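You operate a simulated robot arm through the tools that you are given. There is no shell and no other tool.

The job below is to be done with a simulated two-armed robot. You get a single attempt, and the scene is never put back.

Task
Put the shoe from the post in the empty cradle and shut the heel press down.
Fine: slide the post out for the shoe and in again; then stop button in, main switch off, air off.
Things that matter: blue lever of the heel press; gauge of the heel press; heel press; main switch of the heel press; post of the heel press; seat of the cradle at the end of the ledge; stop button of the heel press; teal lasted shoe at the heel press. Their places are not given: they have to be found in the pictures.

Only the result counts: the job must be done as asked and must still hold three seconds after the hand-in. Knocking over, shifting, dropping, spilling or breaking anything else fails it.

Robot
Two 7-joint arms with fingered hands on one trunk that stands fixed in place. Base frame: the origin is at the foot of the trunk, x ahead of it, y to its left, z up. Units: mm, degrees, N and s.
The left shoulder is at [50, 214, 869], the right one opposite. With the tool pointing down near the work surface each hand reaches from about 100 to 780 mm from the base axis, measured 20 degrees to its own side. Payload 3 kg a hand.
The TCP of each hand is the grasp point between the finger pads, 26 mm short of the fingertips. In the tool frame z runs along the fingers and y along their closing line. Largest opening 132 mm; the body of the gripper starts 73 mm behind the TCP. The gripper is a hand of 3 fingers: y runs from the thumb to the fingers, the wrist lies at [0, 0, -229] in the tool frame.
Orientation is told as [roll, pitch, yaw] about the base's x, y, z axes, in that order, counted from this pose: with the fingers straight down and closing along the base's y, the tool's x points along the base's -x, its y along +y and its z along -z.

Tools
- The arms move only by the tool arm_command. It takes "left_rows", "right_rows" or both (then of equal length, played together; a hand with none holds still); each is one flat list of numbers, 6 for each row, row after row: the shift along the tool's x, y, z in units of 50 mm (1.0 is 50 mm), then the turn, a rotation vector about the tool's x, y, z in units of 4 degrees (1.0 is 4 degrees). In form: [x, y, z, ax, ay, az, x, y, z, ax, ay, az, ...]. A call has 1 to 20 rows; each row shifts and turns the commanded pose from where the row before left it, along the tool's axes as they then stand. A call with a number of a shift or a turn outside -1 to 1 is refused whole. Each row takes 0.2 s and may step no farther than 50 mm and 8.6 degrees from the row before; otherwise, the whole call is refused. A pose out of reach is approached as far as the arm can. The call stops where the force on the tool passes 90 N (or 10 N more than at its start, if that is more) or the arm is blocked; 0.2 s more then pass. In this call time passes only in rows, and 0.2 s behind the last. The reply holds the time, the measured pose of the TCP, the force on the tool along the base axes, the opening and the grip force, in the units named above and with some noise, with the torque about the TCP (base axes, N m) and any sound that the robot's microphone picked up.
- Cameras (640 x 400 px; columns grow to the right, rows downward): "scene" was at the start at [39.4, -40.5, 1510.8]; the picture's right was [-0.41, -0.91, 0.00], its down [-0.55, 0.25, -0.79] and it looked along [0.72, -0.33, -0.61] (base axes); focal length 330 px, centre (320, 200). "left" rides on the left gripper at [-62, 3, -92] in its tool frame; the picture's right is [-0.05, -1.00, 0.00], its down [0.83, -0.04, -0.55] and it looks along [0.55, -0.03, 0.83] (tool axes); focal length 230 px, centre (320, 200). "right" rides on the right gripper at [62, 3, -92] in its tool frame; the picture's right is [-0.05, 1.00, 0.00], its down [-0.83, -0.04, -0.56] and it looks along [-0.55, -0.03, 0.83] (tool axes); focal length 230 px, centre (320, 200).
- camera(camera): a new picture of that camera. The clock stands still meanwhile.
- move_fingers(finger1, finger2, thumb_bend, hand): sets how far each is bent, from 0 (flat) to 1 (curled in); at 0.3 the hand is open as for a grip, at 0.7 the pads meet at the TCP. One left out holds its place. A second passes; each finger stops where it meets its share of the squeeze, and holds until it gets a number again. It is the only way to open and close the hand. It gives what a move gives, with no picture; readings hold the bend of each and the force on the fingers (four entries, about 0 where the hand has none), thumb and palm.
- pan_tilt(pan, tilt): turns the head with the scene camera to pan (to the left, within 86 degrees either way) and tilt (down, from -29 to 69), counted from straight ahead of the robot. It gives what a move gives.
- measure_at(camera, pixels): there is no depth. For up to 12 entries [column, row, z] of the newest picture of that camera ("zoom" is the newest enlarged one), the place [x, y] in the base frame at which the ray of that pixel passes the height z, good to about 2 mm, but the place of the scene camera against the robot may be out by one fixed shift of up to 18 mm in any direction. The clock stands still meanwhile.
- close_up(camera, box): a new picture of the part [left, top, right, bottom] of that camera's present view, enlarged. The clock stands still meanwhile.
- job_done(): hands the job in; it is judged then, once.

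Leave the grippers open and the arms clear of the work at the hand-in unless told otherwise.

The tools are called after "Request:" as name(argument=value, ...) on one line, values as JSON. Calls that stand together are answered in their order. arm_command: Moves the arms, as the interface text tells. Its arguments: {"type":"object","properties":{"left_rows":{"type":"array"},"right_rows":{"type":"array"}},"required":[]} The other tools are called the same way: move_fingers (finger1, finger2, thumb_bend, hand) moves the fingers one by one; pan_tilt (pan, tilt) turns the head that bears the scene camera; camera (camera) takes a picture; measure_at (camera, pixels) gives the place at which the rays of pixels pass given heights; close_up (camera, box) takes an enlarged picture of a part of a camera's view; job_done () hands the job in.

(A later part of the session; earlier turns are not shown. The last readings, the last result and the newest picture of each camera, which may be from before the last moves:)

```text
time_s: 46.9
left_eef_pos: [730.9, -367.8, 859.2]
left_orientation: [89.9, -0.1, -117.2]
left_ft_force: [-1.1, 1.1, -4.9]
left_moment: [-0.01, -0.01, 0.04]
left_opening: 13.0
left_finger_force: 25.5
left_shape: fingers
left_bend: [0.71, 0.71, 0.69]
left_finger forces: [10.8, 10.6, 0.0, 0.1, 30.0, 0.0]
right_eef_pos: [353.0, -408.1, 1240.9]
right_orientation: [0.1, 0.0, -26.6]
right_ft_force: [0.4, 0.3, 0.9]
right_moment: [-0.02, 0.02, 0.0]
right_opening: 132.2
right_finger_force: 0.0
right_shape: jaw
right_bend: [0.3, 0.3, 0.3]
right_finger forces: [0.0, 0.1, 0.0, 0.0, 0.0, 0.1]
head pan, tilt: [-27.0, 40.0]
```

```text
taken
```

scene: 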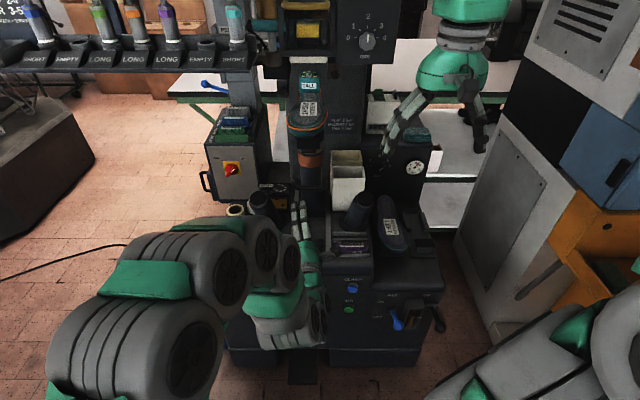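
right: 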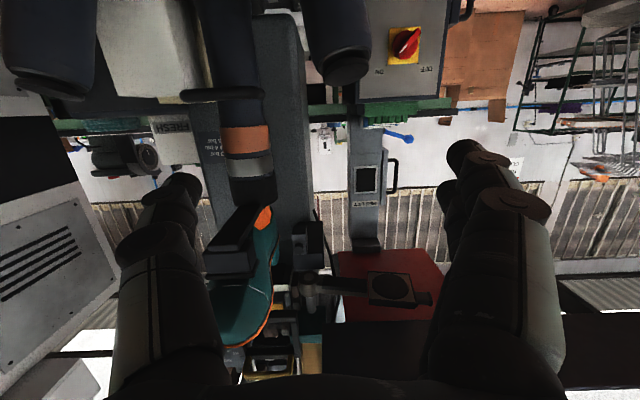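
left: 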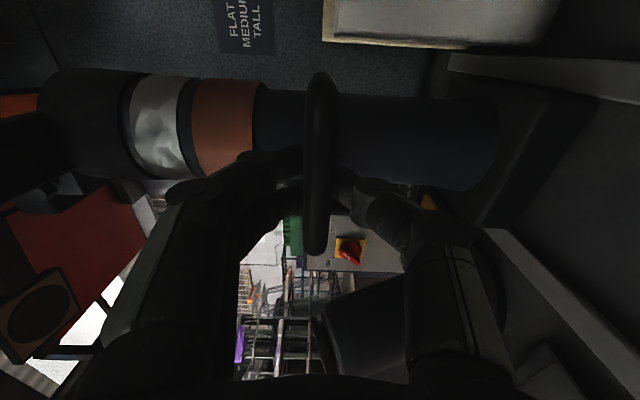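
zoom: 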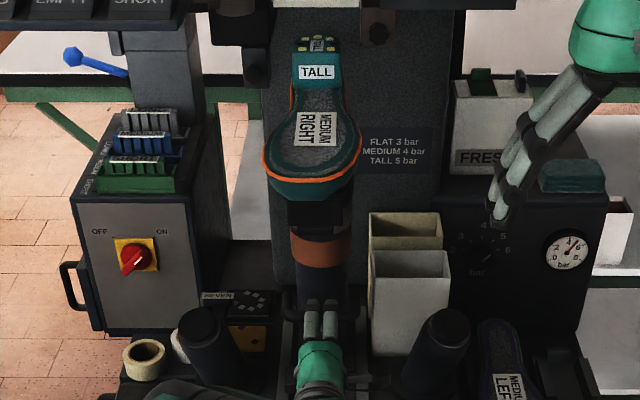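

The post slides with the hand and the forces are low. I pull another 100 mm.

Request:
arm_command(left_rows=[0, 0, -0.2, 0, 0, 0, 0, 0, -0.2, 0, 0, 0, 0, 0, -0.2, 0, 0, 0, 0, 0, -0.2, 0, 0, 0, 0, 0, -0.2, 0, 0, 0, 0, 0, -0.2, 0, 0, 0, 0, 0, -0.2, 0, 0, 0, 0, 0, -0.2, 0, 0, 0, 0, 0, -0.2, 0, 0, 0, 0, 0, -0.2, 0, 0, 0])

Request:
camera(camera="scene")

Request:
camera(camera="left")

```text
time_s: 49.1
left_eef_pos: [643.6, -322.1, 861.0]
left_orientation: [90.1, -0.1, -117.1]
left_ft_force: [-3.1, -1.4, -7.7]
left_moment: [0.04, 0.09, -0.06]
left_opening: 12.6
left_finger_force: 25.7
left_shape: fingers
left_bend: [0.71, 0.71, 0.69]
left_finger forces: [10.3, 10.2, 0.0, 0.0, 30.5, 0.0]
right_eef_pos: [353.6, -408.4, 1241.4]
right_orientation: [0.1, 0.0, -26.6]
right_ft_force: [-0.1, 0.8, -0.8]
right_moment: [-0.01, 0.02, 0.01]
right_opening: 132.0
right_finger_force: 0.0
right_shape: jaw
right_bend: [0.3, 0.3, 0.3]
right_finger forces: [0.0, 0.0, 0.0, 0.1, 0.0, 0.0]
head pan, tilt: [-27.0, 40.0]
```

```text
taken
```

scene: 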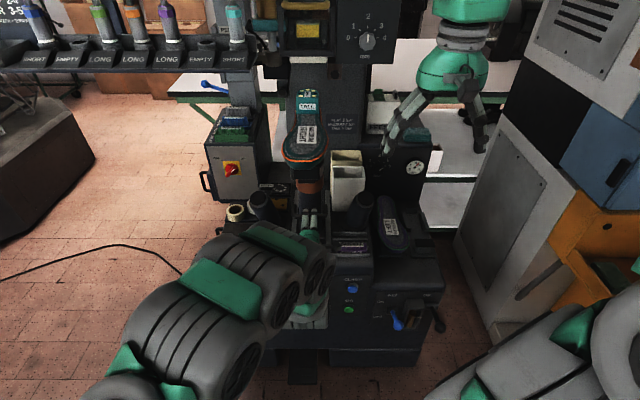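

```text
taken
```

left: 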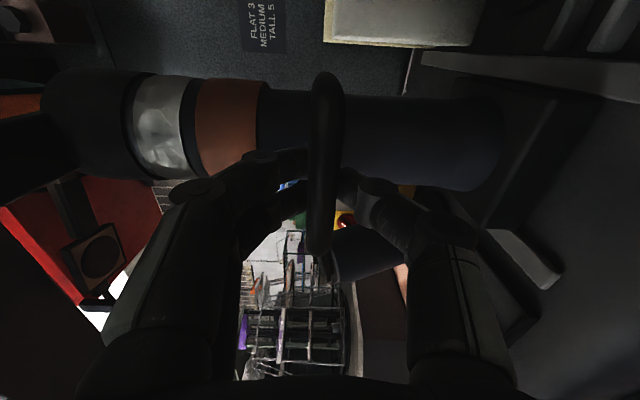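

The post is out 128 mm with no stop felt yet. I pull a further 60 mm and watch the force.

Request:
arm_command(left_rows=[0, 0, -0.2, 0, 0, 0, 0, 0, -0.2, 0, 0, 0, 0, 0, -0.2, 0, 0, 0, 0, 0, -0.2, 0, 0, 0, 0, 0, -0.2, 0, 0, 0, 0, 0, -0.2, 0, 0, 0])

Request:
camera(camera="scene")

Request:
camera(camera="left")

Request:
camera(camera="right")

```text
time_s: 50.5
left_eef_pos: [589.0, -291.2, 862.5]
left_orientation: [90.3, -0.2, -117.1]
left_ft_force: [0.2, -0.5, 0.4]
left_moment: [0.01, -0.01, 0.0]
left_opening: 3.8
left_finger_force: 0.1
left_shape: fingers
left_bend: [0.74, 0.74, 0.84]
left_finger forces: [0.0, 0.0, 0.0, 0.0, 0.1, 0.0]
right_eef_pos: [351.2, -407.8, 1241.2]
right_orientation: [0.1, 0.0, -26.6]
right_ft_force: [0.6, 0.2, -0.4]
right_moment: [0.04, -0.03, 0.02]
right_opening: 131.8
right_finger_force: 0.1
right_shape: jaw
right_bend: [0.3, 0.3, 0.3]
right_finger forces: [0.1, 0.0, 0.0, 0.0, 0.0, 0.0]
head pan, tilt: [-27.0, 40.0]
```

```text
taken
```

scene: 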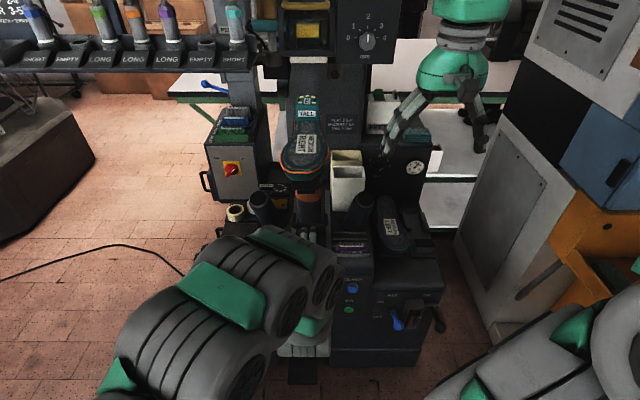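

```text
taken
```

left: 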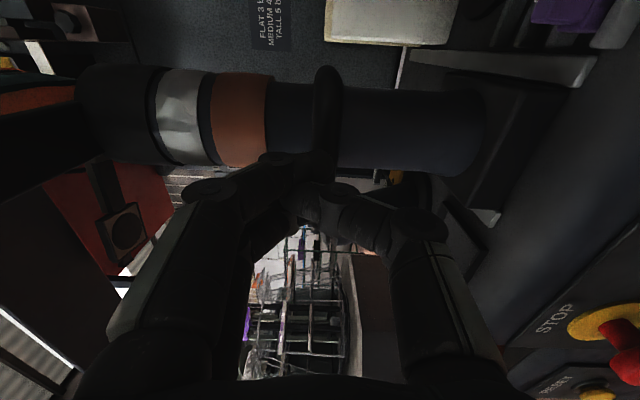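

```text
taken
```

right: 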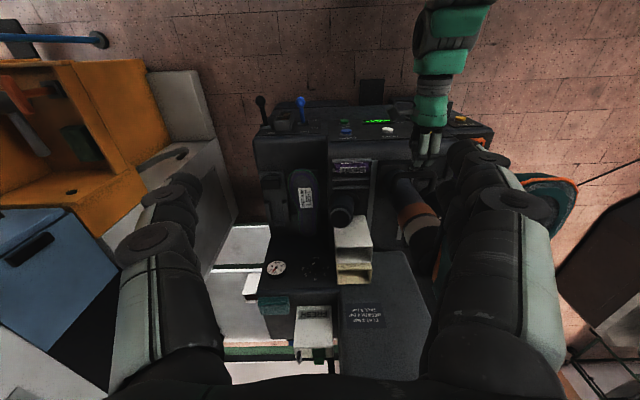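

The bar slipped out of the fingers at the end, so the post seems to be at its outer stop. The left hand's closed fist is now just in front of the bar, where it can stay out of the shoe's way. I move the right hand over to look down on the shoe.

Request:
arm_command(right_rows=[0, 0, -0.6, 0, 0, 0, 0, 0, -0.6, 0, 0, 0, 0, 0.84, 0, 0, 0, 0, 0, 0.84, 0, 0, 0, 0, 0, 0.84, 0, 0, 0, 0, 0, 0.84, 0, 0, 0, 0, 0, 0.84, 0, 0, 0, 0])

Request:
camera(camera="right")

Request:
close_up(camera="scene", box=[230, 60, 390, 230])

```text
time_s: 52.1
left_eef_pos: [588.8, -292.8, 860.8]
left_orientation: [89.9, -0.1, -117.0]
left_ft_force: [-0.1, 0.1, 0.4]
left_moment: [0.02, 0.0, -0.01]
left_opening: 3.8
left_finger_force: 0.0
left_shape: fingers
left_bend: [0.74, 0.74, 0.84]
left_finger forces: [0.0, 0.0, 0.1, 0.1, 0.1, 0.0]
right_eef_pos: [456.7, -218.5, 1274.0]
right_orientation: [0.0, 0.1, -26.6]
right_ft_force: [-0.4, 0.5, -0.7]
right_moment: [0.01, -0.03, 0.02]
right_opening: 132.0
right_finger_force: 0.1
right_shape: jaw
right_bend: [0.3, 0.3, 0.3]
right_finger forces: [0.0, 0.0, 0.0, 0.0, 0.0, 0.0]
right hand out of reach, approached as far as the arm can: row 2, 7
head pan, tilt: [-27.0, 40.0]
```

```text
taken
```

right: 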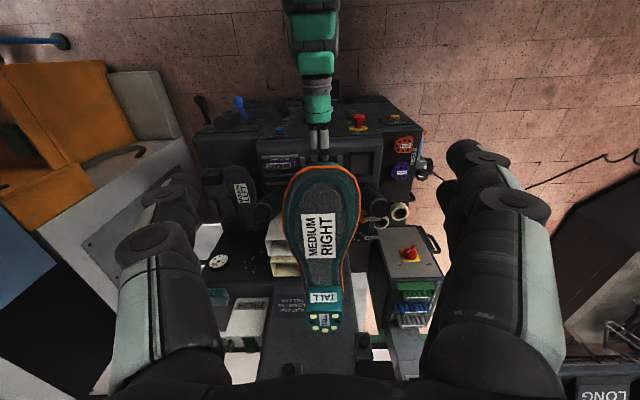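

```text
2.35 times, centred on (310, 145) of scene
```

zoom: 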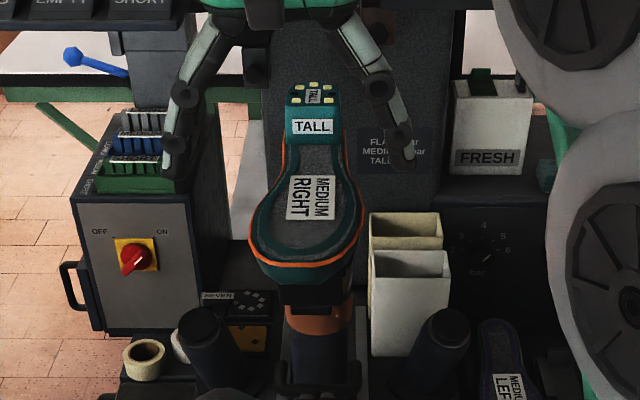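

A clear view: the toe is at about (322,165), the label at (320,237) and the heel at (322,310). I take a close-up and measure its outline at z≈1133.

Request:
close_up(camera="right", box=[240, 150, 400, 250])

Request:
close_up(camera="right", box=[240, 240, 400, 340])

Request:
measure_at(camera="right", pixels=[[322, 164, 1133], [320, 237, 1133], [324, 287, 1133], [284, 208, 1133], [361, 208, 1133], [300, 270, 1133], [345, 270, 1133], [323, 305, 1133], [323, 305, 1160], [324, 330, 1180]])

Request:
measure_at(camera="scene", pixels=[[311, 144, 1133], [311, 144, 1110], [307, 112, 1133], [307, 172, 1110]])

```text
4.00 times, centred on (320, 200) of right
```

zoom: 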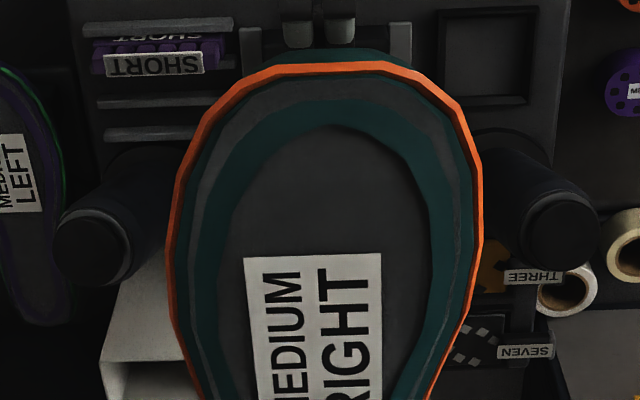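

```text
4.00 times, centred on (320, 290) of right
```

zoom: 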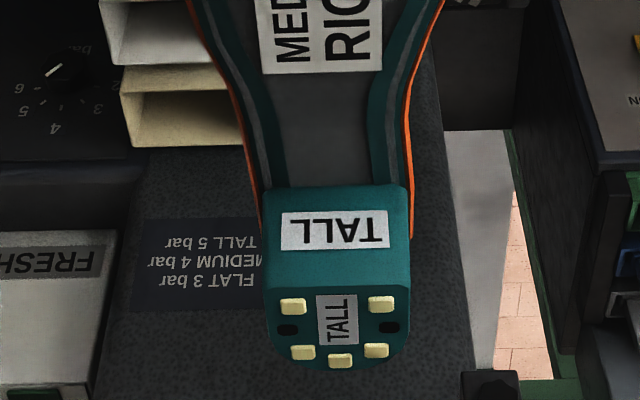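

```text
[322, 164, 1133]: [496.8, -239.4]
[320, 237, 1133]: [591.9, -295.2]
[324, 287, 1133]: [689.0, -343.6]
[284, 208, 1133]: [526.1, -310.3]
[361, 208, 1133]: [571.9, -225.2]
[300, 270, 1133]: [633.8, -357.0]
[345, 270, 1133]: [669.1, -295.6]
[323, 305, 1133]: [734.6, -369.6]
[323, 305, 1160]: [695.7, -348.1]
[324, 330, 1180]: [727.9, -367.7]
```

```text
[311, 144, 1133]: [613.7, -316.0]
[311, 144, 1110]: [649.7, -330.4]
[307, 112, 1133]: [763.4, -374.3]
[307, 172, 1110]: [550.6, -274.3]
```

Outline: toe F≈551, ball about 97 mm wide at F≈610, waist about 70 mm wide at F≈728, heel block from F≈770, axis L≈8. I will grip at the waist (F≈725) with the hand pitched 25° for reach. First I pitch, then come to a point about 100 mm above the grip.

Request:
arm_command(right_rows=[0, 0, 0, 0, -1, 0, 0, 0, 0, 0, -1, 0, 0, 0, 0, 0, -1, 0, 0, 0, 0, 0, -1, 0, 0, 0, 0, 0, -1, 0, 0, 0, 0, 0, -1, 0, 0, 0, 0, 0, -0.25, 0, -0.677, -0.028, 0.62, 0, 0, 0, -0.677, -0.028, 0.62, 0, 0, 0, -0.677, -0.028, 0.62, 0, 0, 0, -0.677, -0.028, 0.62, 0, 0, 0, -0.677, -0.028, 0.62, 0, 0, 0])

Request:
camera(camera="right")

Request:
camera(camera="scene")

```text
time_s: 54.7
left_eef_pos: [588.3, -292.9, 860.7]
left_orientation: [90.0, -0.1, -117.1]
left_ft_force: [0.3, -1.0, 0.6]
left_moment: [0.0, 0.01, 0.0]
left_opening: 3.8
left_finger_force: 0.0
left_shape: fingers
left_bend: [0.74, 0.74, 0.84]
left_finger forces: [0.0, 0.1, 0.0, 0.0, 0.1, 0.0]
right_eef_pos: [651.2, -319.9, 1207.9]
right_orientation: [0.1, -25.0, -26.6]
right_ft_force: [-0.4, -0.3, 0.0]
right_moment: [0.05, 0.04, 0.01]
right_opening: 131.7
right_finger_force: 0.0
right_shape: jaw
right_bend: [0.3, 0.3, 0.3]
right_finger forces: [0.0, 0.0, 0.0, 0.1, 0.1, 0.0]
head pan, tilt: [-27.0, 40.0]
```

```text
taken
```

right: 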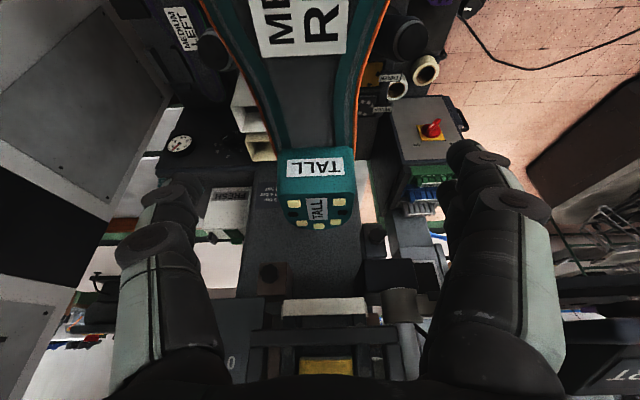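

```text
taken
```

scene: 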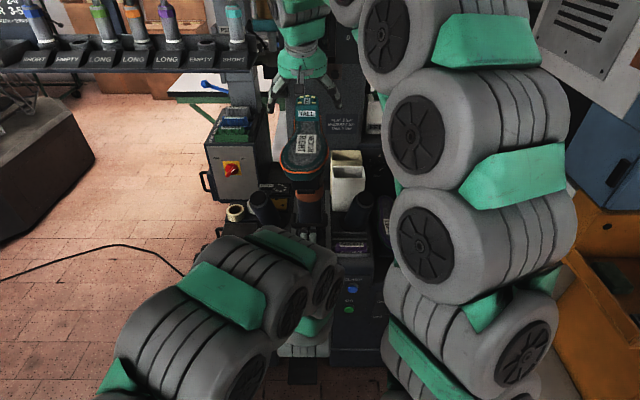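

I am above the waist. I measure the heel breast line and waist edges from here to settle the sole height.

Request:
close_up(camera="right", box=[224, 0, 416, 120])

Request:
close_up(camera="right", box=[224, 80, 416, 200])

Request:
measure_at(camera="right", pixels=[[316, 150, 1133], [316, 150, 1143], [264, 100, 1133], [364, 95, 1133], [272, 140, 1133], [360, 140, 1133], [317, 217, 1185], [317, 177, 1185]])

```text
3.33 times, centred on (320, 60) of right
```

zoom: 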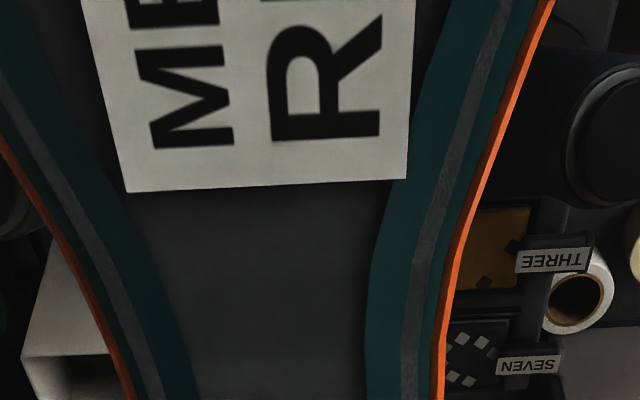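

```text
3.33 times, centred on (320, 140) of right
```

zoom: 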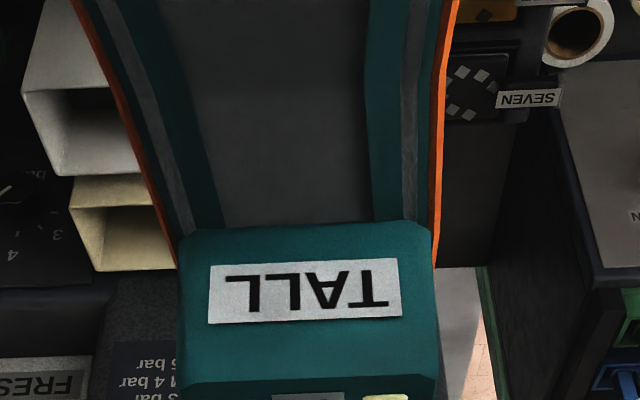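

```text
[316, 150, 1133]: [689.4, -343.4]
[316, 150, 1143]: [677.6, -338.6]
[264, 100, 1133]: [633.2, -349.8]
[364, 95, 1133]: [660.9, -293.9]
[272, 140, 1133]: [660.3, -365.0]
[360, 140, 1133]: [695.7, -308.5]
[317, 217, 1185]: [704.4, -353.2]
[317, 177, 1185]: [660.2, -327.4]
```

Both views give the same heel-breast point at z=1133, so the sole is at 1133 mm. The waist at F≈725 is about 64 mm wide, centred at L≈8.5. I descend 100 mm so that the pads sit about 25 mm below the sole edge.

Request:
arm_command(right_rows=[0.264, -0.023, 0.613, 0, 0, 0, 0.264, -0.023, 0.613, 0, 0, 0, 0.264, -0.023, 0.613, 0, 0, 0])

Request:
camera(camera="right")

Request:
close_up(camera="scene", box=[230, 60, 390, 160])

```text
time_s: 55.5
left_eef_pos: [588.8, -291.7, 861.2]
left_orientation: [90.0, -0.2, -117.1]
left_ft_force: [0.7, 0.4, 0.8]
left_moment: [-0.04, 0.0, -0.02]
left_opening: 3.9
left_finger_force: 0.1
left_shape: fingers
left_bend: [0.74, 0.74, 0.84]
left_finger forces: [0.0, 0.1, 0.0, 0.1, 0.1, 0.1]
right_eef_pos: [650.5, -323.3, 1107.1]
right_orientation: [0.1, -24.9, -26.6]
right_ft_force: [0.1, 0.3, -0.2]
right_moment: [0.0, 0.04, 0.0]
right_opening: 132.0
right_finger_force: 0.1
right_shape: jaw
right_bend: [0.3, 0.3, 0.3]
right_finger forces: [0.1, 0.1, 0.0, 0.1, 0.0, 0.0]
head pan, tilt: [-27.0, 40.0]
```

```text
taken
```

right: 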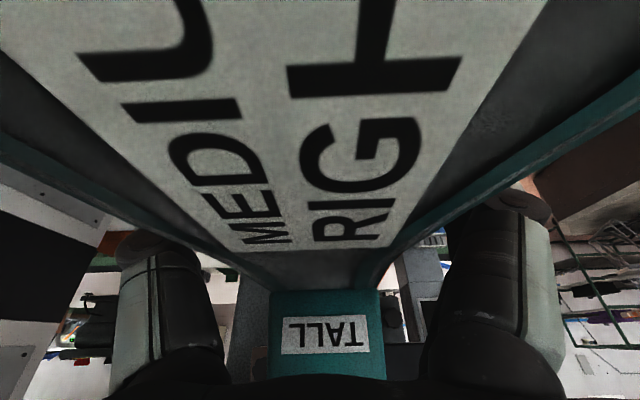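

```text
4.00 times, centred on (310, 110) of scene
```

zoom: 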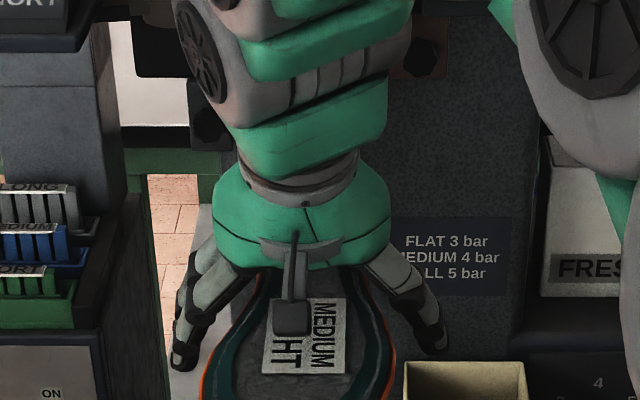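

The fingers straddle the waist and the shoe is centred (heel columns 268–385). I close the right hand on it.

Request:
move_fingers(hand="right", finger1=0.6, finger2=0.6, thumb_bend=0.6)

Request:
camera(camera="right")

```text
time_s: 56.5
left_eef_pos: [589.1, -292.5, 860.3]
left_orientation: [90.0, 0.0, -117.1]
left_ft_force: [-0.7, -0.2, -0.3]
left_moment: [-0.01, -0.04, -0.01]
left_opening: 3.8
left_finger_force: 0.2
left_shape: fingers
left_bend: [0.74, 0.74, 0.84]
left_finger forces: [0.0, 0.0, 0.0, 0.1, 0.1, 0.1]
right_eef_pos: [650.2, -322.0, 1107.3]
right_orientation: [0.1, -25.0, -26.6]
right_ft_force: [0.2, -0.2, 0.6]
right_moment: [-0.07, 0.03, -0.02]
right_opening: 57.5
right_finger_force: 9.5
right_shape: fingers
right_bend: [0.54, 0.53, 0.56]
right_finger forces: [4.8, 4.8, 0.1, 0.0, 9.1, 0.0]
head pan, tilt: [-27.0, 40.0]
```

```text
taken
```

right: 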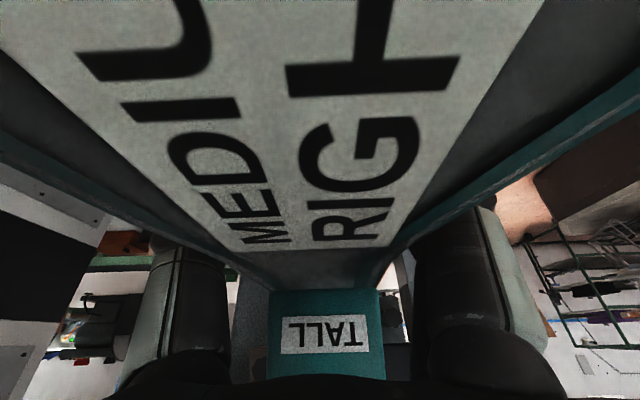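

The shoe is gripped at 57 mm opening with 9.5 N. I squeeze more firmly before lifting.

Request:
move_fingers(hand="right", finger1=0.85, finger2=0.85, thumb_bend=0.85)

```text
time_s: 57.5
left_eef_pos: [589.0, -293.1, 862.4]
left_orientation: [90.0, -0.1, -117.1]
left_ft_force: [0.1, 0.5, -0.4]
left_moment: [0.01, 0.04, 0.01]
left_opening: 3.7
left_finger_force: 0.1
left_shape: fingers
left_bend: [0.74, 0.74, 0.84]
left_finger forces: [0.0, 0.0, 0.1, 0.0, 0.1, 0.0]
right_eef_pos: [651.8, -323.1, 1106.9]
right_orientation: [0.1, -25.0, -26.6]
right_ft_force: [-0.9, -0.5, -0.6]
right_moment: [0.02, 0.07, 0.0]
right_opening: 55.8
right_finger_force: 26.6
right_shape: fingers
right_bend: [0.53, 0.53, 0.6]
right_finger forces: [13.6, 12.4, 0.0, 0.0, 27.3, 0.0]
head pan, tilt: [-27.0, 40.0]
```

Grip is about 27 N. I lift 20 mm straight up and read the force.

Request:
arm_command(right_rows=[-0.0846, 0, -0.181, 0, 0, 0, -0.0846, 0, -0.181, 0, 0, 0])

Request:
camera(camera="right")

Request:
close_up(camera="scene", box=[230, 80, 390, 180])

```text
time_s: 58.1
left_eef_pos: [588.9, -292.7, 861.3]
left_orientation: [90.0, -0.1, -117.1]
left_ft_force: [-0.3, 0.6, 0.1]
left_moment: [0.01, -0.01, 0.0]
left_opening: 3.9
left_finger_force: 0.0
left_shape: fingers
left_bend: [0.74, 0.74, 0.84]
left_finger forces: [0.1, 0.0, 0.0, 0.1, 0.0, 0.0]
right_eef_pos: [650.4, -324.6, 1126.5]
right_orientation: [0.0, -24.9, -26.5]
right_ft_force: [-0.2, 0.3, -8.4]
right_moment: [-0.1, -0.07, 0.01]
right_opening: 55.8
right_finger_force: 25.8
right_shape: fingers
right_bend: [0.52, 0.53, 0.6]
right_finger forces: [13.9, 13.2, 0.0, 0.1, 25.5, 0.0]
head pan, tilt: [-27.0, 40.0]
```

```text
taken
```

right: 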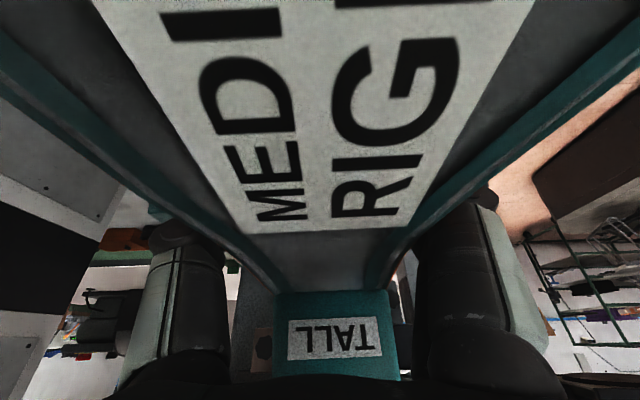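

```text
4.00 times, centred on (310, 130) of scene
```

zoom: 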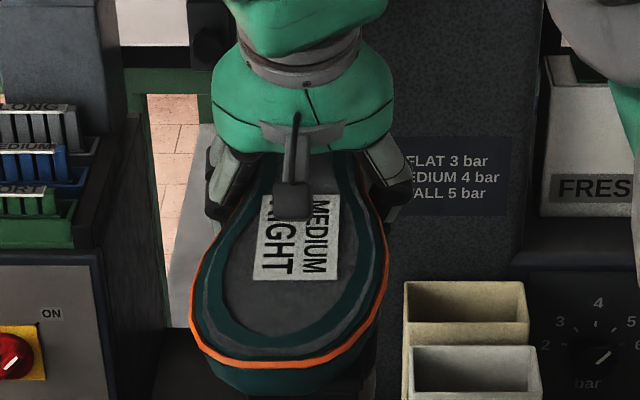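

The hand now carries about 8.4 N, so the shoe's weight is off the post and only a slight droop shows. I lift another 40 mm.

Request:
arm_command(right_rows=[-0.0846, 0, -0.181, 0, 0, 0, -0.0846, 0, -0.181, 0, 0, 0, -0.0846, 0, -0.181, 0, 0, 0, -0.0846, 0, -0.181, 0, 0, 0])

Request:
camera(camera="right")

Request:
close_up(camera="scene", box=[230, 80, 390, 180])

Request:
camera(camera="left")

```text
time_s: 59.1
left_eef_pos: [589.0, -292.6, 861.3]
left_orientation: [90.0, 0.0, -117.1]
left_ft_force: [-0.2, 0.6, -0.3]
left_moment: [0.02, 0.04, -0.02]
left_opening: 3.8
left_finger_force: 0.1
left_shape: fingers
left_bend: [0.74, 0.74, 0.84]
left_finger forces: [0.0, 0.0, 0.0, 0.0, 0.0, 0.0]
right_eef_pos: [648.3, -325.1, 1167.1]
right_orientation: [0.1, -25.0, -26.6]
right_ft_force: [1.1, 0.0, -7.0]
right_moment: [-0.04, -0.06, 0.0]
right_opening: 56.0
right_finger_force: 26.5
right_shape: fingers
right_bend: [0.52, 0.53, 0.6]
right_finger forces: [13.8, 13.1, 0.0, 0.1, 25.4, 0.0]
head pan, tilt: [-27.0, 40.0]
```

```text
taken
```

right: 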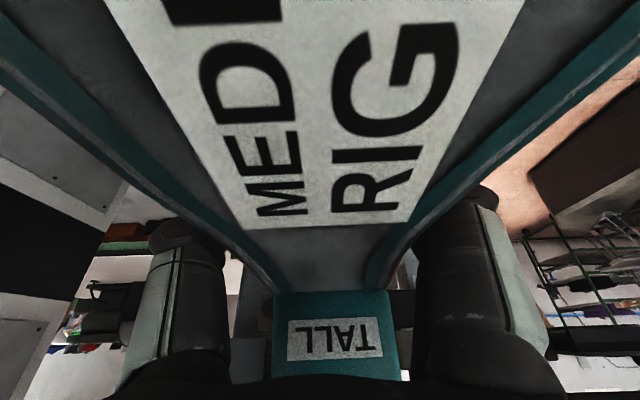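

```text
4.00 times, centred on (310, 130) of scene
```

zoom: 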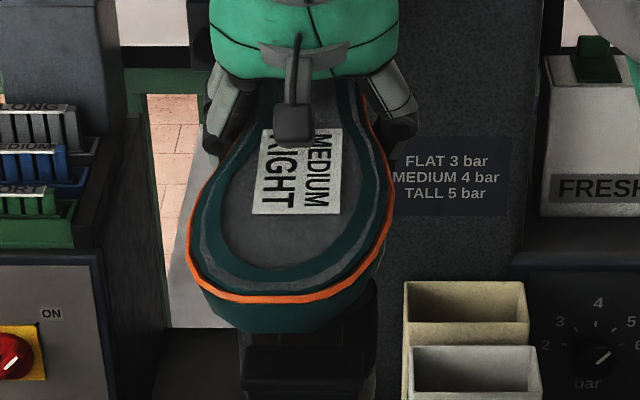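

```text
taken
```

left: 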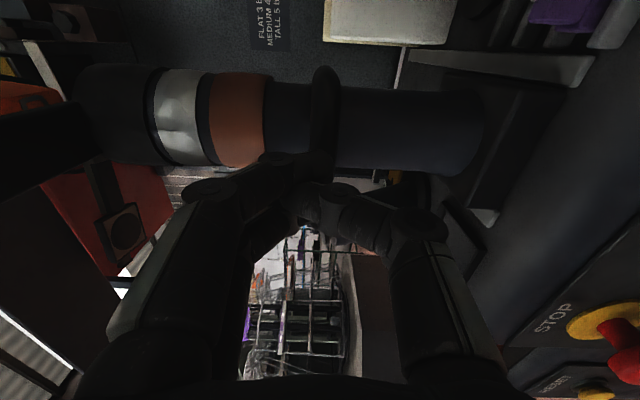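

The shoe rises freely and is stable in the grip. I lift 40 mm more and check that it is fully off the post.

Request:
arm_command(right_rows=[-0.0846, 0, -0.181, 0, 0, 0, -0.0846, 0, -0.181, 0, 0, 0, -0.0846, 0, -0.181, 0, 0, 0, -0.0846, 0, -0.181, 0, 0, 0])

Request:
close_up(camera="scene", box=[230, 80, 390, 180])

Request:
camera(camera="left")

```text
time_s: 60.1
left_eef_pos: [588.6, -293.2, 860.2]
left_orientation: [89.9, -0.2, -117.1]
left_ft_force: [-0.5, 0.6, 0.0]
left_moment: [0.07, -0.01, 0.01]
left_opening: 4.0
left_finger_force: 0.0
left_shape: fingers
left_bend: [0.74, 0.74, 0.84]
left_finger forces: [0.0, 0.0, 0.1, 0.0, 0.0, 0.1]
right_eef_pos: [649.0, -324.3, 1206.6]
right_orientation: [0.1, -25.1, -26.6]
right_ft_force: [-0.3, 0.5, -8.1]
right_moment: [-0.09, -0.05, 0.03]
right_opening: 56.0
right_finger_force: 26.1
right_shape: fingers
right_bend: [0.52, 0.53, 0.6]
right_finger forces: [14.0, 13.1, 0.1, 0.0, 25.3, 0.1]
head pan, tilt: [-27.0, 40.0]
```

```text
4.00 times, centred on (310, 130) of scene
```

zoom: 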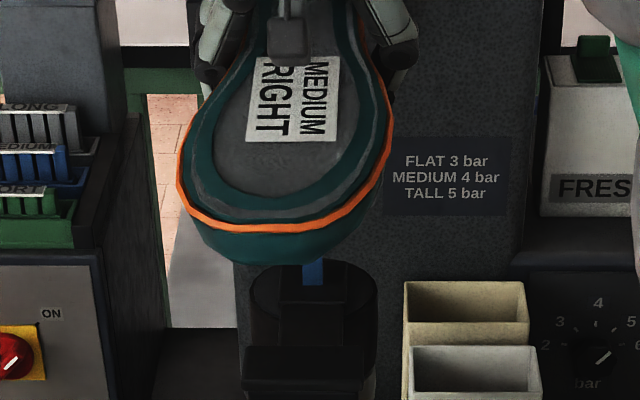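

```text
taken
```

left: 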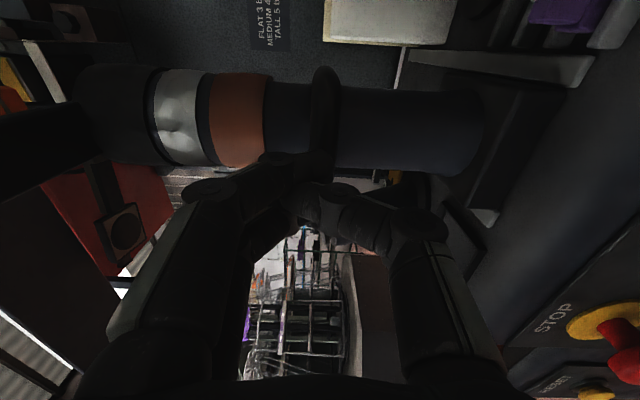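

A blue peg on the post top shows at zoom (313,270), and its upper end is hidden behind the shoe. I lift another 40 mm to be sure of clearance.

Request:
arm_command(right_rows=[-0.0846, 0, -0.181, 0, 0, 0, -0.0846, 0, -0.181, 0, 0, 0, -0.0846, 0, -0.181, 0, 0, 0, -0.0846, 0, -0.181, 0, 0, 0])

Request:
close_up(camera="scene", box=[230, 60, 390, 160])

Request:
camera(camera="scene")

```text
time_s: 61.1
left_eef_pos: [589.8, -293.7, 860.8]
left_orientation: [90.0, -0.1, -117.1]
left_ft_force: [-0.4, -0.2, -0.2]
left_moment: [0.0, -0.01, 0.0]
left_opening: 3.7
left_finger_force: 0.0
left_shape: fingers
left_bend: [0.74, 0.74, 0.84]
left_finger forces: [0.0, 0.0, 0.0, 0.1, 0.0, 0.0]
right_eef_pos: [648.6, -325.1, 1246.3]
right_orientation: [0.0, -24.9, -26.6]
right_ft_force: [0.1, 0.1, -8.7]
right_moment: [-0.08, -0.07, -0.02]
right_opening: 56.3
right_finger_force: 26.9
right_shape: fingers
right_bend: [0.52, 0.53, 0.6]
right_finger forces: [14.1, 13.1, 0.0, 0.0, 25.4, 0.0]
head pan, tilt: [-27.0, 40.0]
```

```text
4.00 times, centred on (310, 110) of scene
```

zoom: 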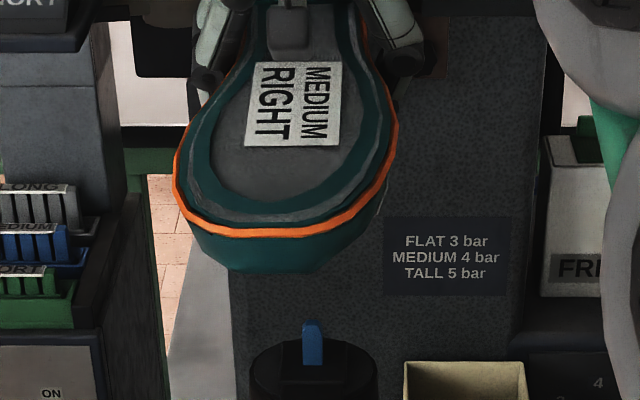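

```text
taken
```

scene: 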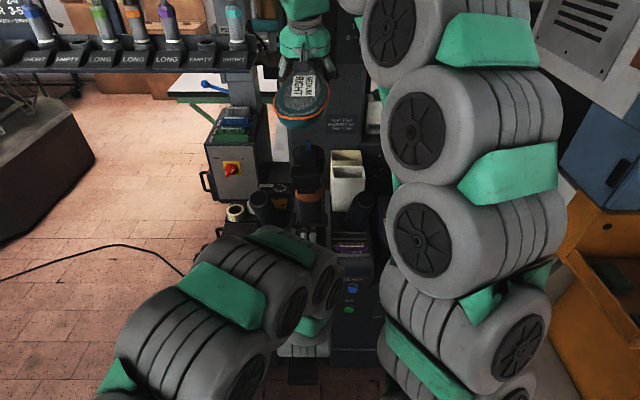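

The shoe is clear of the peg. Now I need the cradle's place precisely. The head has not moved since my earlier unobstructed close-up, so I measure those pixel positions now: rail fronts (408,230) and (426,230.6), plate front corners and toe block.

Request:
measure_at(camera="scene", pixels=[[408, 230, 690], [408, 230, 730], [426, 230.6, 690], [426, 230.6, 730], [411, 257, 660], [411, 257, 700], [437, 257, 660], [437, 257, 700], [378, 256, 680], [402, 256, 680], [414.4, 247, 700], [434, 247.4, 700]])

```text
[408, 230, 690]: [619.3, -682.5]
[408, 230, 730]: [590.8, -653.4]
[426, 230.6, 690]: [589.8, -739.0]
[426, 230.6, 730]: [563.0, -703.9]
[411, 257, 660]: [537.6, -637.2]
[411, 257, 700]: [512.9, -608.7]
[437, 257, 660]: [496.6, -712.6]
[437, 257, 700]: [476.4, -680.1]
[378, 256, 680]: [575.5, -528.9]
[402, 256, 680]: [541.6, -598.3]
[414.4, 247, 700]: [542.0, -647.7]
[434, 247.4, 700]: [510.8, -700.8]
```

My two view estimates of the cradle differ by 10–15 mm, so I want a clean view. I carry the shoe back 85 mm and 260 mm to the right at this height. That should also move the arm out of the head camera's line to the cradle.

Request:
arm_command(right_rows=[0.77, 0, -0.36, 0, 0, 0, 0.77, 0, -0.36, 0, 0, 0, 0, -0.86, 0, 0, 0, 0, 0, -0.86, 0, 0, 0, 0, 0, -0.86, 0, 0, 0, 0, 0, -0.86, 0, 0, 0, 0, 0, -0.86, 0, 0, 0, 0, 0, -0.86, 0, 0, 0, 0])

Request:
camera(camera="scene")

```text
time_s: 62.9
left_eef_pos: [588.6, -292.7, 860.7]
left_orientation: [90.0, -0.2, -117.1]
left_ft_force: [0.6, -0.7, -0.3]
left_moment: [0.03, -0.01, -0.03]
left_opening: 3.8
left_finger_force: 0.0
left_shape: fingers
left_bend: [0.74, 0.74, 0.84]
left_finger forces: [0.0, 0.0, 0.0, 0.0, 0.0, 0.0]
right_eef_pos: [458.5, -519.4, 1245.7]
right_orientation: [0.1, -24.9, -26.6]
right_ft_force: [0.4, 0.0, -7.5]
right_moment: [-0.06, -0.08, 0.0]
right_opening: 56.4
right_finger_force: 26.8
right_shape: fingers
right_bend: [0.51, 0.53, 0.6]
right_finger forces: [14.9, 12.9, 0.0, 0.1, 25.7, 0.0]
head pan, tilt: [-27.0, 40.0]
```

```text
taken
```

scene: 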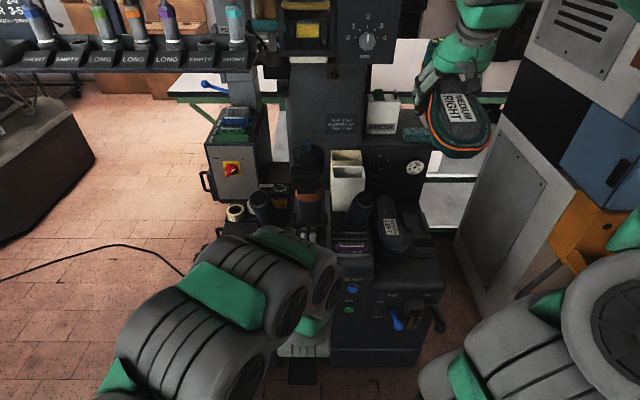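

The cradle is visible now. I take a strong close-up of it.

Request:
close_up(camera="scene", box=[368, 200, 448, 250])

Request:
close_up(camera="scene", box=[384, 220, 448, 260])

Request:
close_up(camera="scene", box=[384, 200, 448, 240])

Request:
close_up(camera="scene", box=[400, 60, 528, 140])

```text
8.00 times, centred on (408, 225) of scene
```

zoom: 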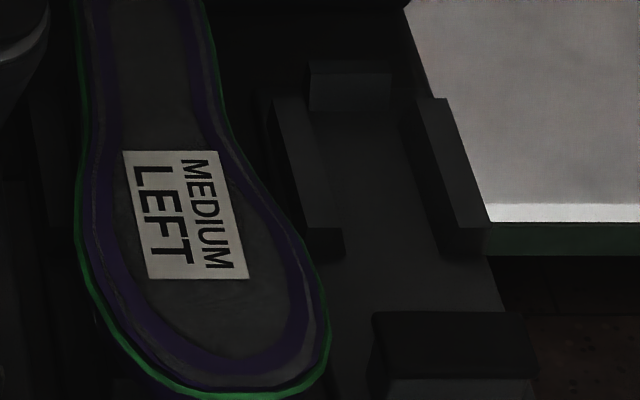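

```text
10.00 times, centred on (416, 240) of scene
```

zoom: 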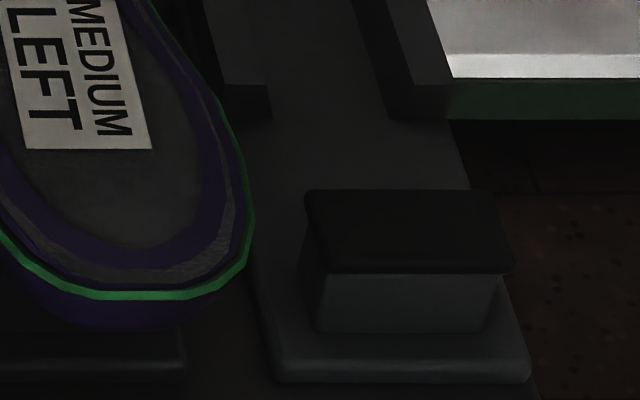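

```text
10.00 times, centred on (416, 220) of scene
```

zoom: 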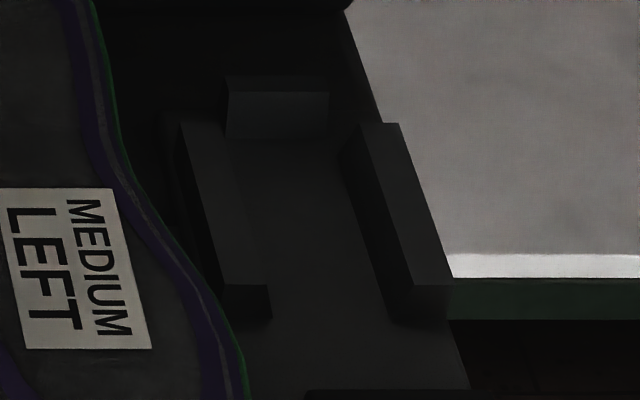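

```text
5.00 times, centred on (464, 100) of scene
```

zoom: 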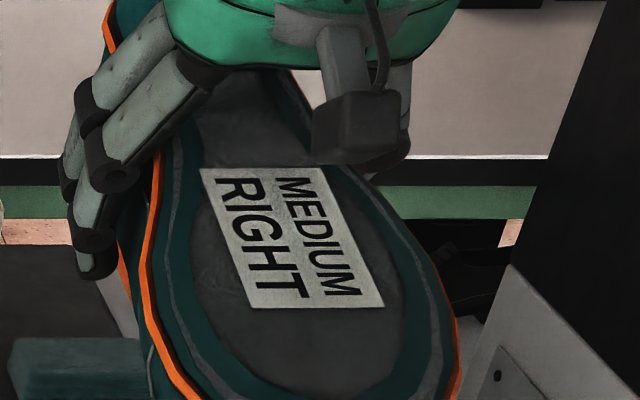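

Now the structure is clear: plate, padded toe block in front, two side rails and a heel stop at the back. I measure the key points, including the purple shoe's label for its sole height.

Request:
measure_at(camera="scene", pixels=[[391.1, 226.9, 700], [391.1, 226.9, 720], [425.5, 247.2, 640], [425.5, 247.2, 660], [408.5, 228.5, 640], [427, 228.5, 640], [402.5, 212, 640], [420, 212.3, 640], [411.7, 209.5, 640], [424, 256, 600], [424, 256, 620], [388, 248.5, 700]])

```text
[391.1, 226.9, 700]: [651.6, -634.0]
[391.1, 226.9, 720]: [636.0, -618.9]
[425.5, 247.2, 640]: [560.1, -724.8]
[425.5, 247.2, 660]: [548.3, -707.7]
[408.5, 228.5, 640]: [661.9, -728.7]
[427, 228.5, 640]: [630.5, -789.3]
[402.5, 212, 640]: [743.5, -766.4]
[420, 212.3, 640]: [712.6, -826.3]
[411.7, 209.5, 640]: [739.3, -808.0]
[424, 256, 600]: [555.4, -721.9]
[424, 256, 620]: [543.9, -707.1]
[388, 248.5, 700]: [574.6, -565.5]
```

All three views agree that the purple sole is at z≈700 with its label centre at F 848, L −268. The empty cradle lies about 117 mm to its right (axis L≈−384). I check the purple shoe's waist and heel line so that I can copy its seat position.

Request:
close_up(camera="scene", box=[360, 185, 440, 235])

Request:
measure_at(camera="scene", pixels=[[379, 212.5, 700], [395.7, 212.5, 700], [377, 233, 700], [408, 238, 700], [387, 195, 700]])

```text
8.00 times, centred on (400, 210) of scene
```

zoom: 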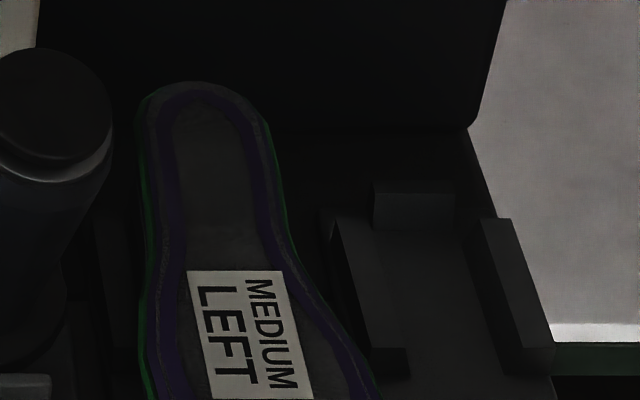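

```text
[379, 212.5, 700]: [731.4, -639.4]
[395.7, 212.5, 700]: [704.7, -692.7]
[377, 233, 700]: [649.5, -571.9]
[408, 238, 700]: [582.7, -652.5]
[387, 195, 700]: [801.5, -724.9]
```

To copy the seat I need to know how the shoe sits in the hand (it drooped slightly at lift). I check the teal label centre (458.4,107.6) and the toe tip against the hand pose.

Request:
close_up(camera="scene", box=[408, 80, 504, 170])

Request:
measure_at(camera="scene", pixels=[[458.4, 107.6, 1272], [458.4, 107.6, 1262], [458.4, 107.6, 1252], [460, 152, 1272], [460, 152, 1252], [460, 152, 1232]])

Request:
camera(camera="right")

```text
4.44 times, centred on (456, 125) of scene
```

zoom: 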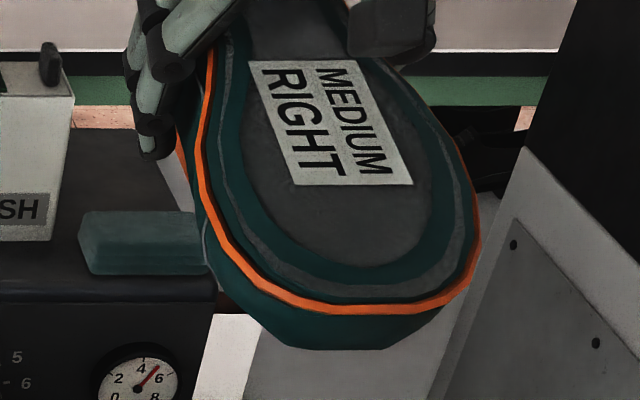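

```text
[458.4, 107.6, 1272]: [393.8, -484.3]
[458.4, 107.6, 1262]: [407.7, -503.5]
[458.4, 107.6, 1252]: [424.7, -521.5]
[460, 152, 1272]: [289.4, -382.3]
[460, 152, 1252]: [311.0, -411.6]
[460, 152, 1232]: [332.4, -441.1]
```

```text
taken
```

right: 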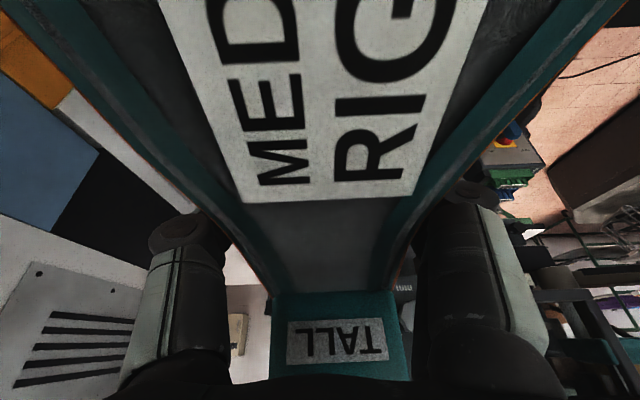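

The right-camera comparison suggests about 9.5° of toe-down droop, a 15 mm slide towards me and L +6 mm. I check the shoe's yaw with the label's end midpoints in the scene view.

Request:
measure_at(camera="scene", pixels=[[451.7, 93.9, 1270], [451.7, 93.9, 1262], [463.9, 121.4, 1255], [463.9, 121.4, 1247], [462.8, 149.8, 1236], [462.8, 149.8, 1245], [440.4, 93.9, 1270], [463.4, 93.9, 1270]])

Request:
close_up(camera="right", box=[160, 160, 480, 360])

```text
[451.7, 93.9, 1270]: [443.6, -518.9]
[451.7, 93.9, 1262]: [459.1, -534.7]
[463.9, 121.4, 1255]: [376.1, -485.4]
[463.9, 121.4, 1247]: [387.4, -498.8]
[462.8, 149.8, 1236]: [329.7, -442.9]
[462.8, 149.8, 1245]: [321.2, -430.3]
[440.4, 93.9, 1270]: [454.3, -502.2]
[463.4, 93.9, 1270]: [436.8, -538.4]
```

```text
2.00 times, centred on (320, 260) of right
```

zoom: 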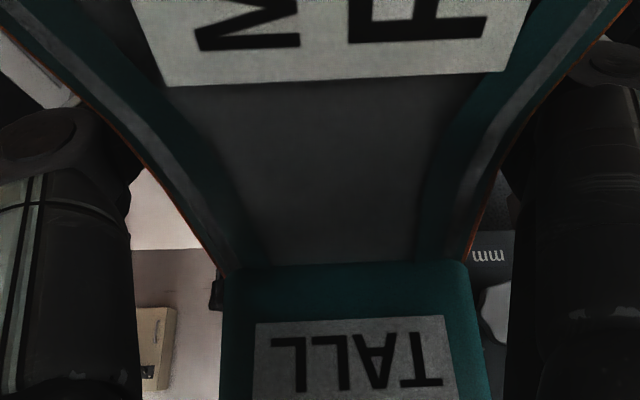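

The estimates differ by several mm, so I will check directly with the left camera near the cradle. First I level the shoe (hand pitch +9.5°) and carry it to a hover over the cradle at F≈885, L≈-389, z≈880. That stays about 50 mm short of the gauge box.

Request:
arm_command(right_rows=[0, 0, 0, 0, 1, 0, 0, 0, 0, 0, 1, 0, 0, 0, 0, 0, 0.38, 0, 0, -0.9, 0, 0, 0, 0, 0, -0.9, 0, 0, 0, 0, 0, -0.9, 0, 0, 0, 0, -0.267, 0, 0.8336, 0, 0, 0, -0.267, 0, 0.8336, 0, 0, 0, -0.267, 0, 0.8336, 0, 0, 0, -0.267, 0, 0.8336, 0, 0, 0, -0.267, 0, 0.8336, 0, 0, 0, -0.267, 0, 0.8336, 0, 0, 0])

Request:
camera(camera="scene")

Request:
camera(camera="right")

```text
time_s: 65.5
left_eef_pos: [588.1, -291.7, 860.8]
left_orientation: [90.0, -0.1, -117.1]
left_ft_force: [0.1, 0.0, -0.5]
left_moment: [-0.02, -0.02, 0.02]
left_opening: 4.0
left_finger_force: 0.1
left_shape: fingers
left_bend: [0.74, 0.74, 0.84]
left_finger forces: [0.1, 0.0, 0.0, 0.0, 0.0, 0.0]
right_eef_pos: [528.2, -701.2, 1024.3]
right_orientation: [0.1, -15.4, -26.6]
right_ft_force: [-0.4, 0.0, -8.7]
right_moment: [-0.11, -0.08, 0.03]
right_opening: 56.7
right_finger_force: 26.7
right_shape: fingers
right_bend: [0.5, 0.53, 0.6]
right_finger forces: [14.8, 12.8, 0.0, 0.1, 25.9, 0.0]
head pan, tilt: [-27.0, 40.0]
```

```text
taken
```

scene: 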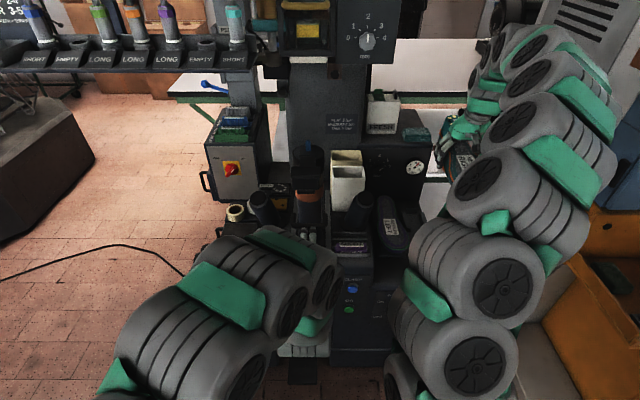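

```text
taken
```

right: 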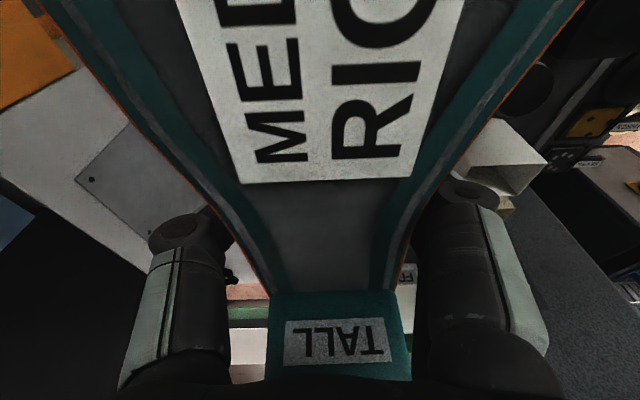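

The label's lower edge has crept from row 200 to row 180, so the shoe is slowly turning in the grip. I squeeze harder before going on.

Request:
move_fingers(hand="right", finger1=1.0, finger2=1.0, thumb_bend=1.0)

Request:
camera(camera="right")

Request:
close_up(camera="scene", box=[400, 100, 496, 160])

```text
time_s: 66.5
left_eef_pos: [587.9, -292.8, 860.8]
left_orientation: [90.0, -0.1, -117.1]
left_ft_force: [0.5, -0.7, 0.0]
left_moment: [0.0, 0.0, 0.0]
left_opening: 3.7
left_finger_force: 0.1
left_shape: fingers
left_bend: [0.74, 0.74, 0.84]
left_finger forces: [0.0, 0.1, 0.0, 0.1, 0.0, 0.0]
right_eef_pos: [527.8, -702.8, 1024.7]
right_orientation: [0.2, -15.6, -26.5]
right_ft_force: [0.0, -0.8, -8.2]
right_moment: [-0.11, -0.1, 0.03]
right_opening: 57.0
right_finger_force: 27.8
right_shape: fingers
right_bend: [0.47, 0.51, 0.63]
right_finger forces: [16.7, 11.4, 0.0, 0.0, 26.8, 0.0]
head pan, tilt: [-27.0, 40.0]
```

```text
taken
```

right: 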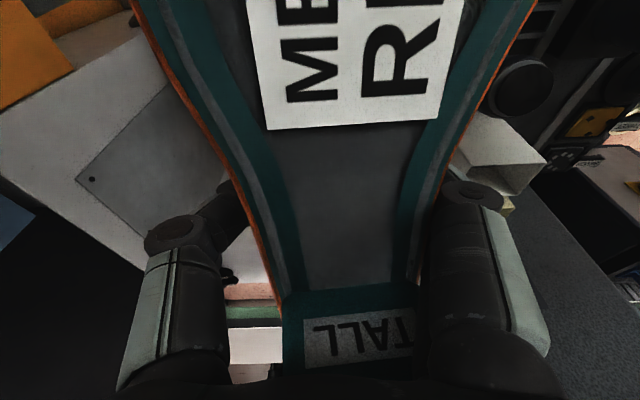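

```text
6.67 times, centred on (448, 130) of scene
```

zoom: 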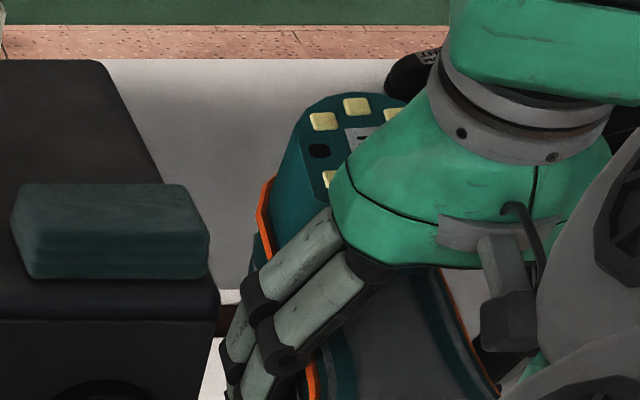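

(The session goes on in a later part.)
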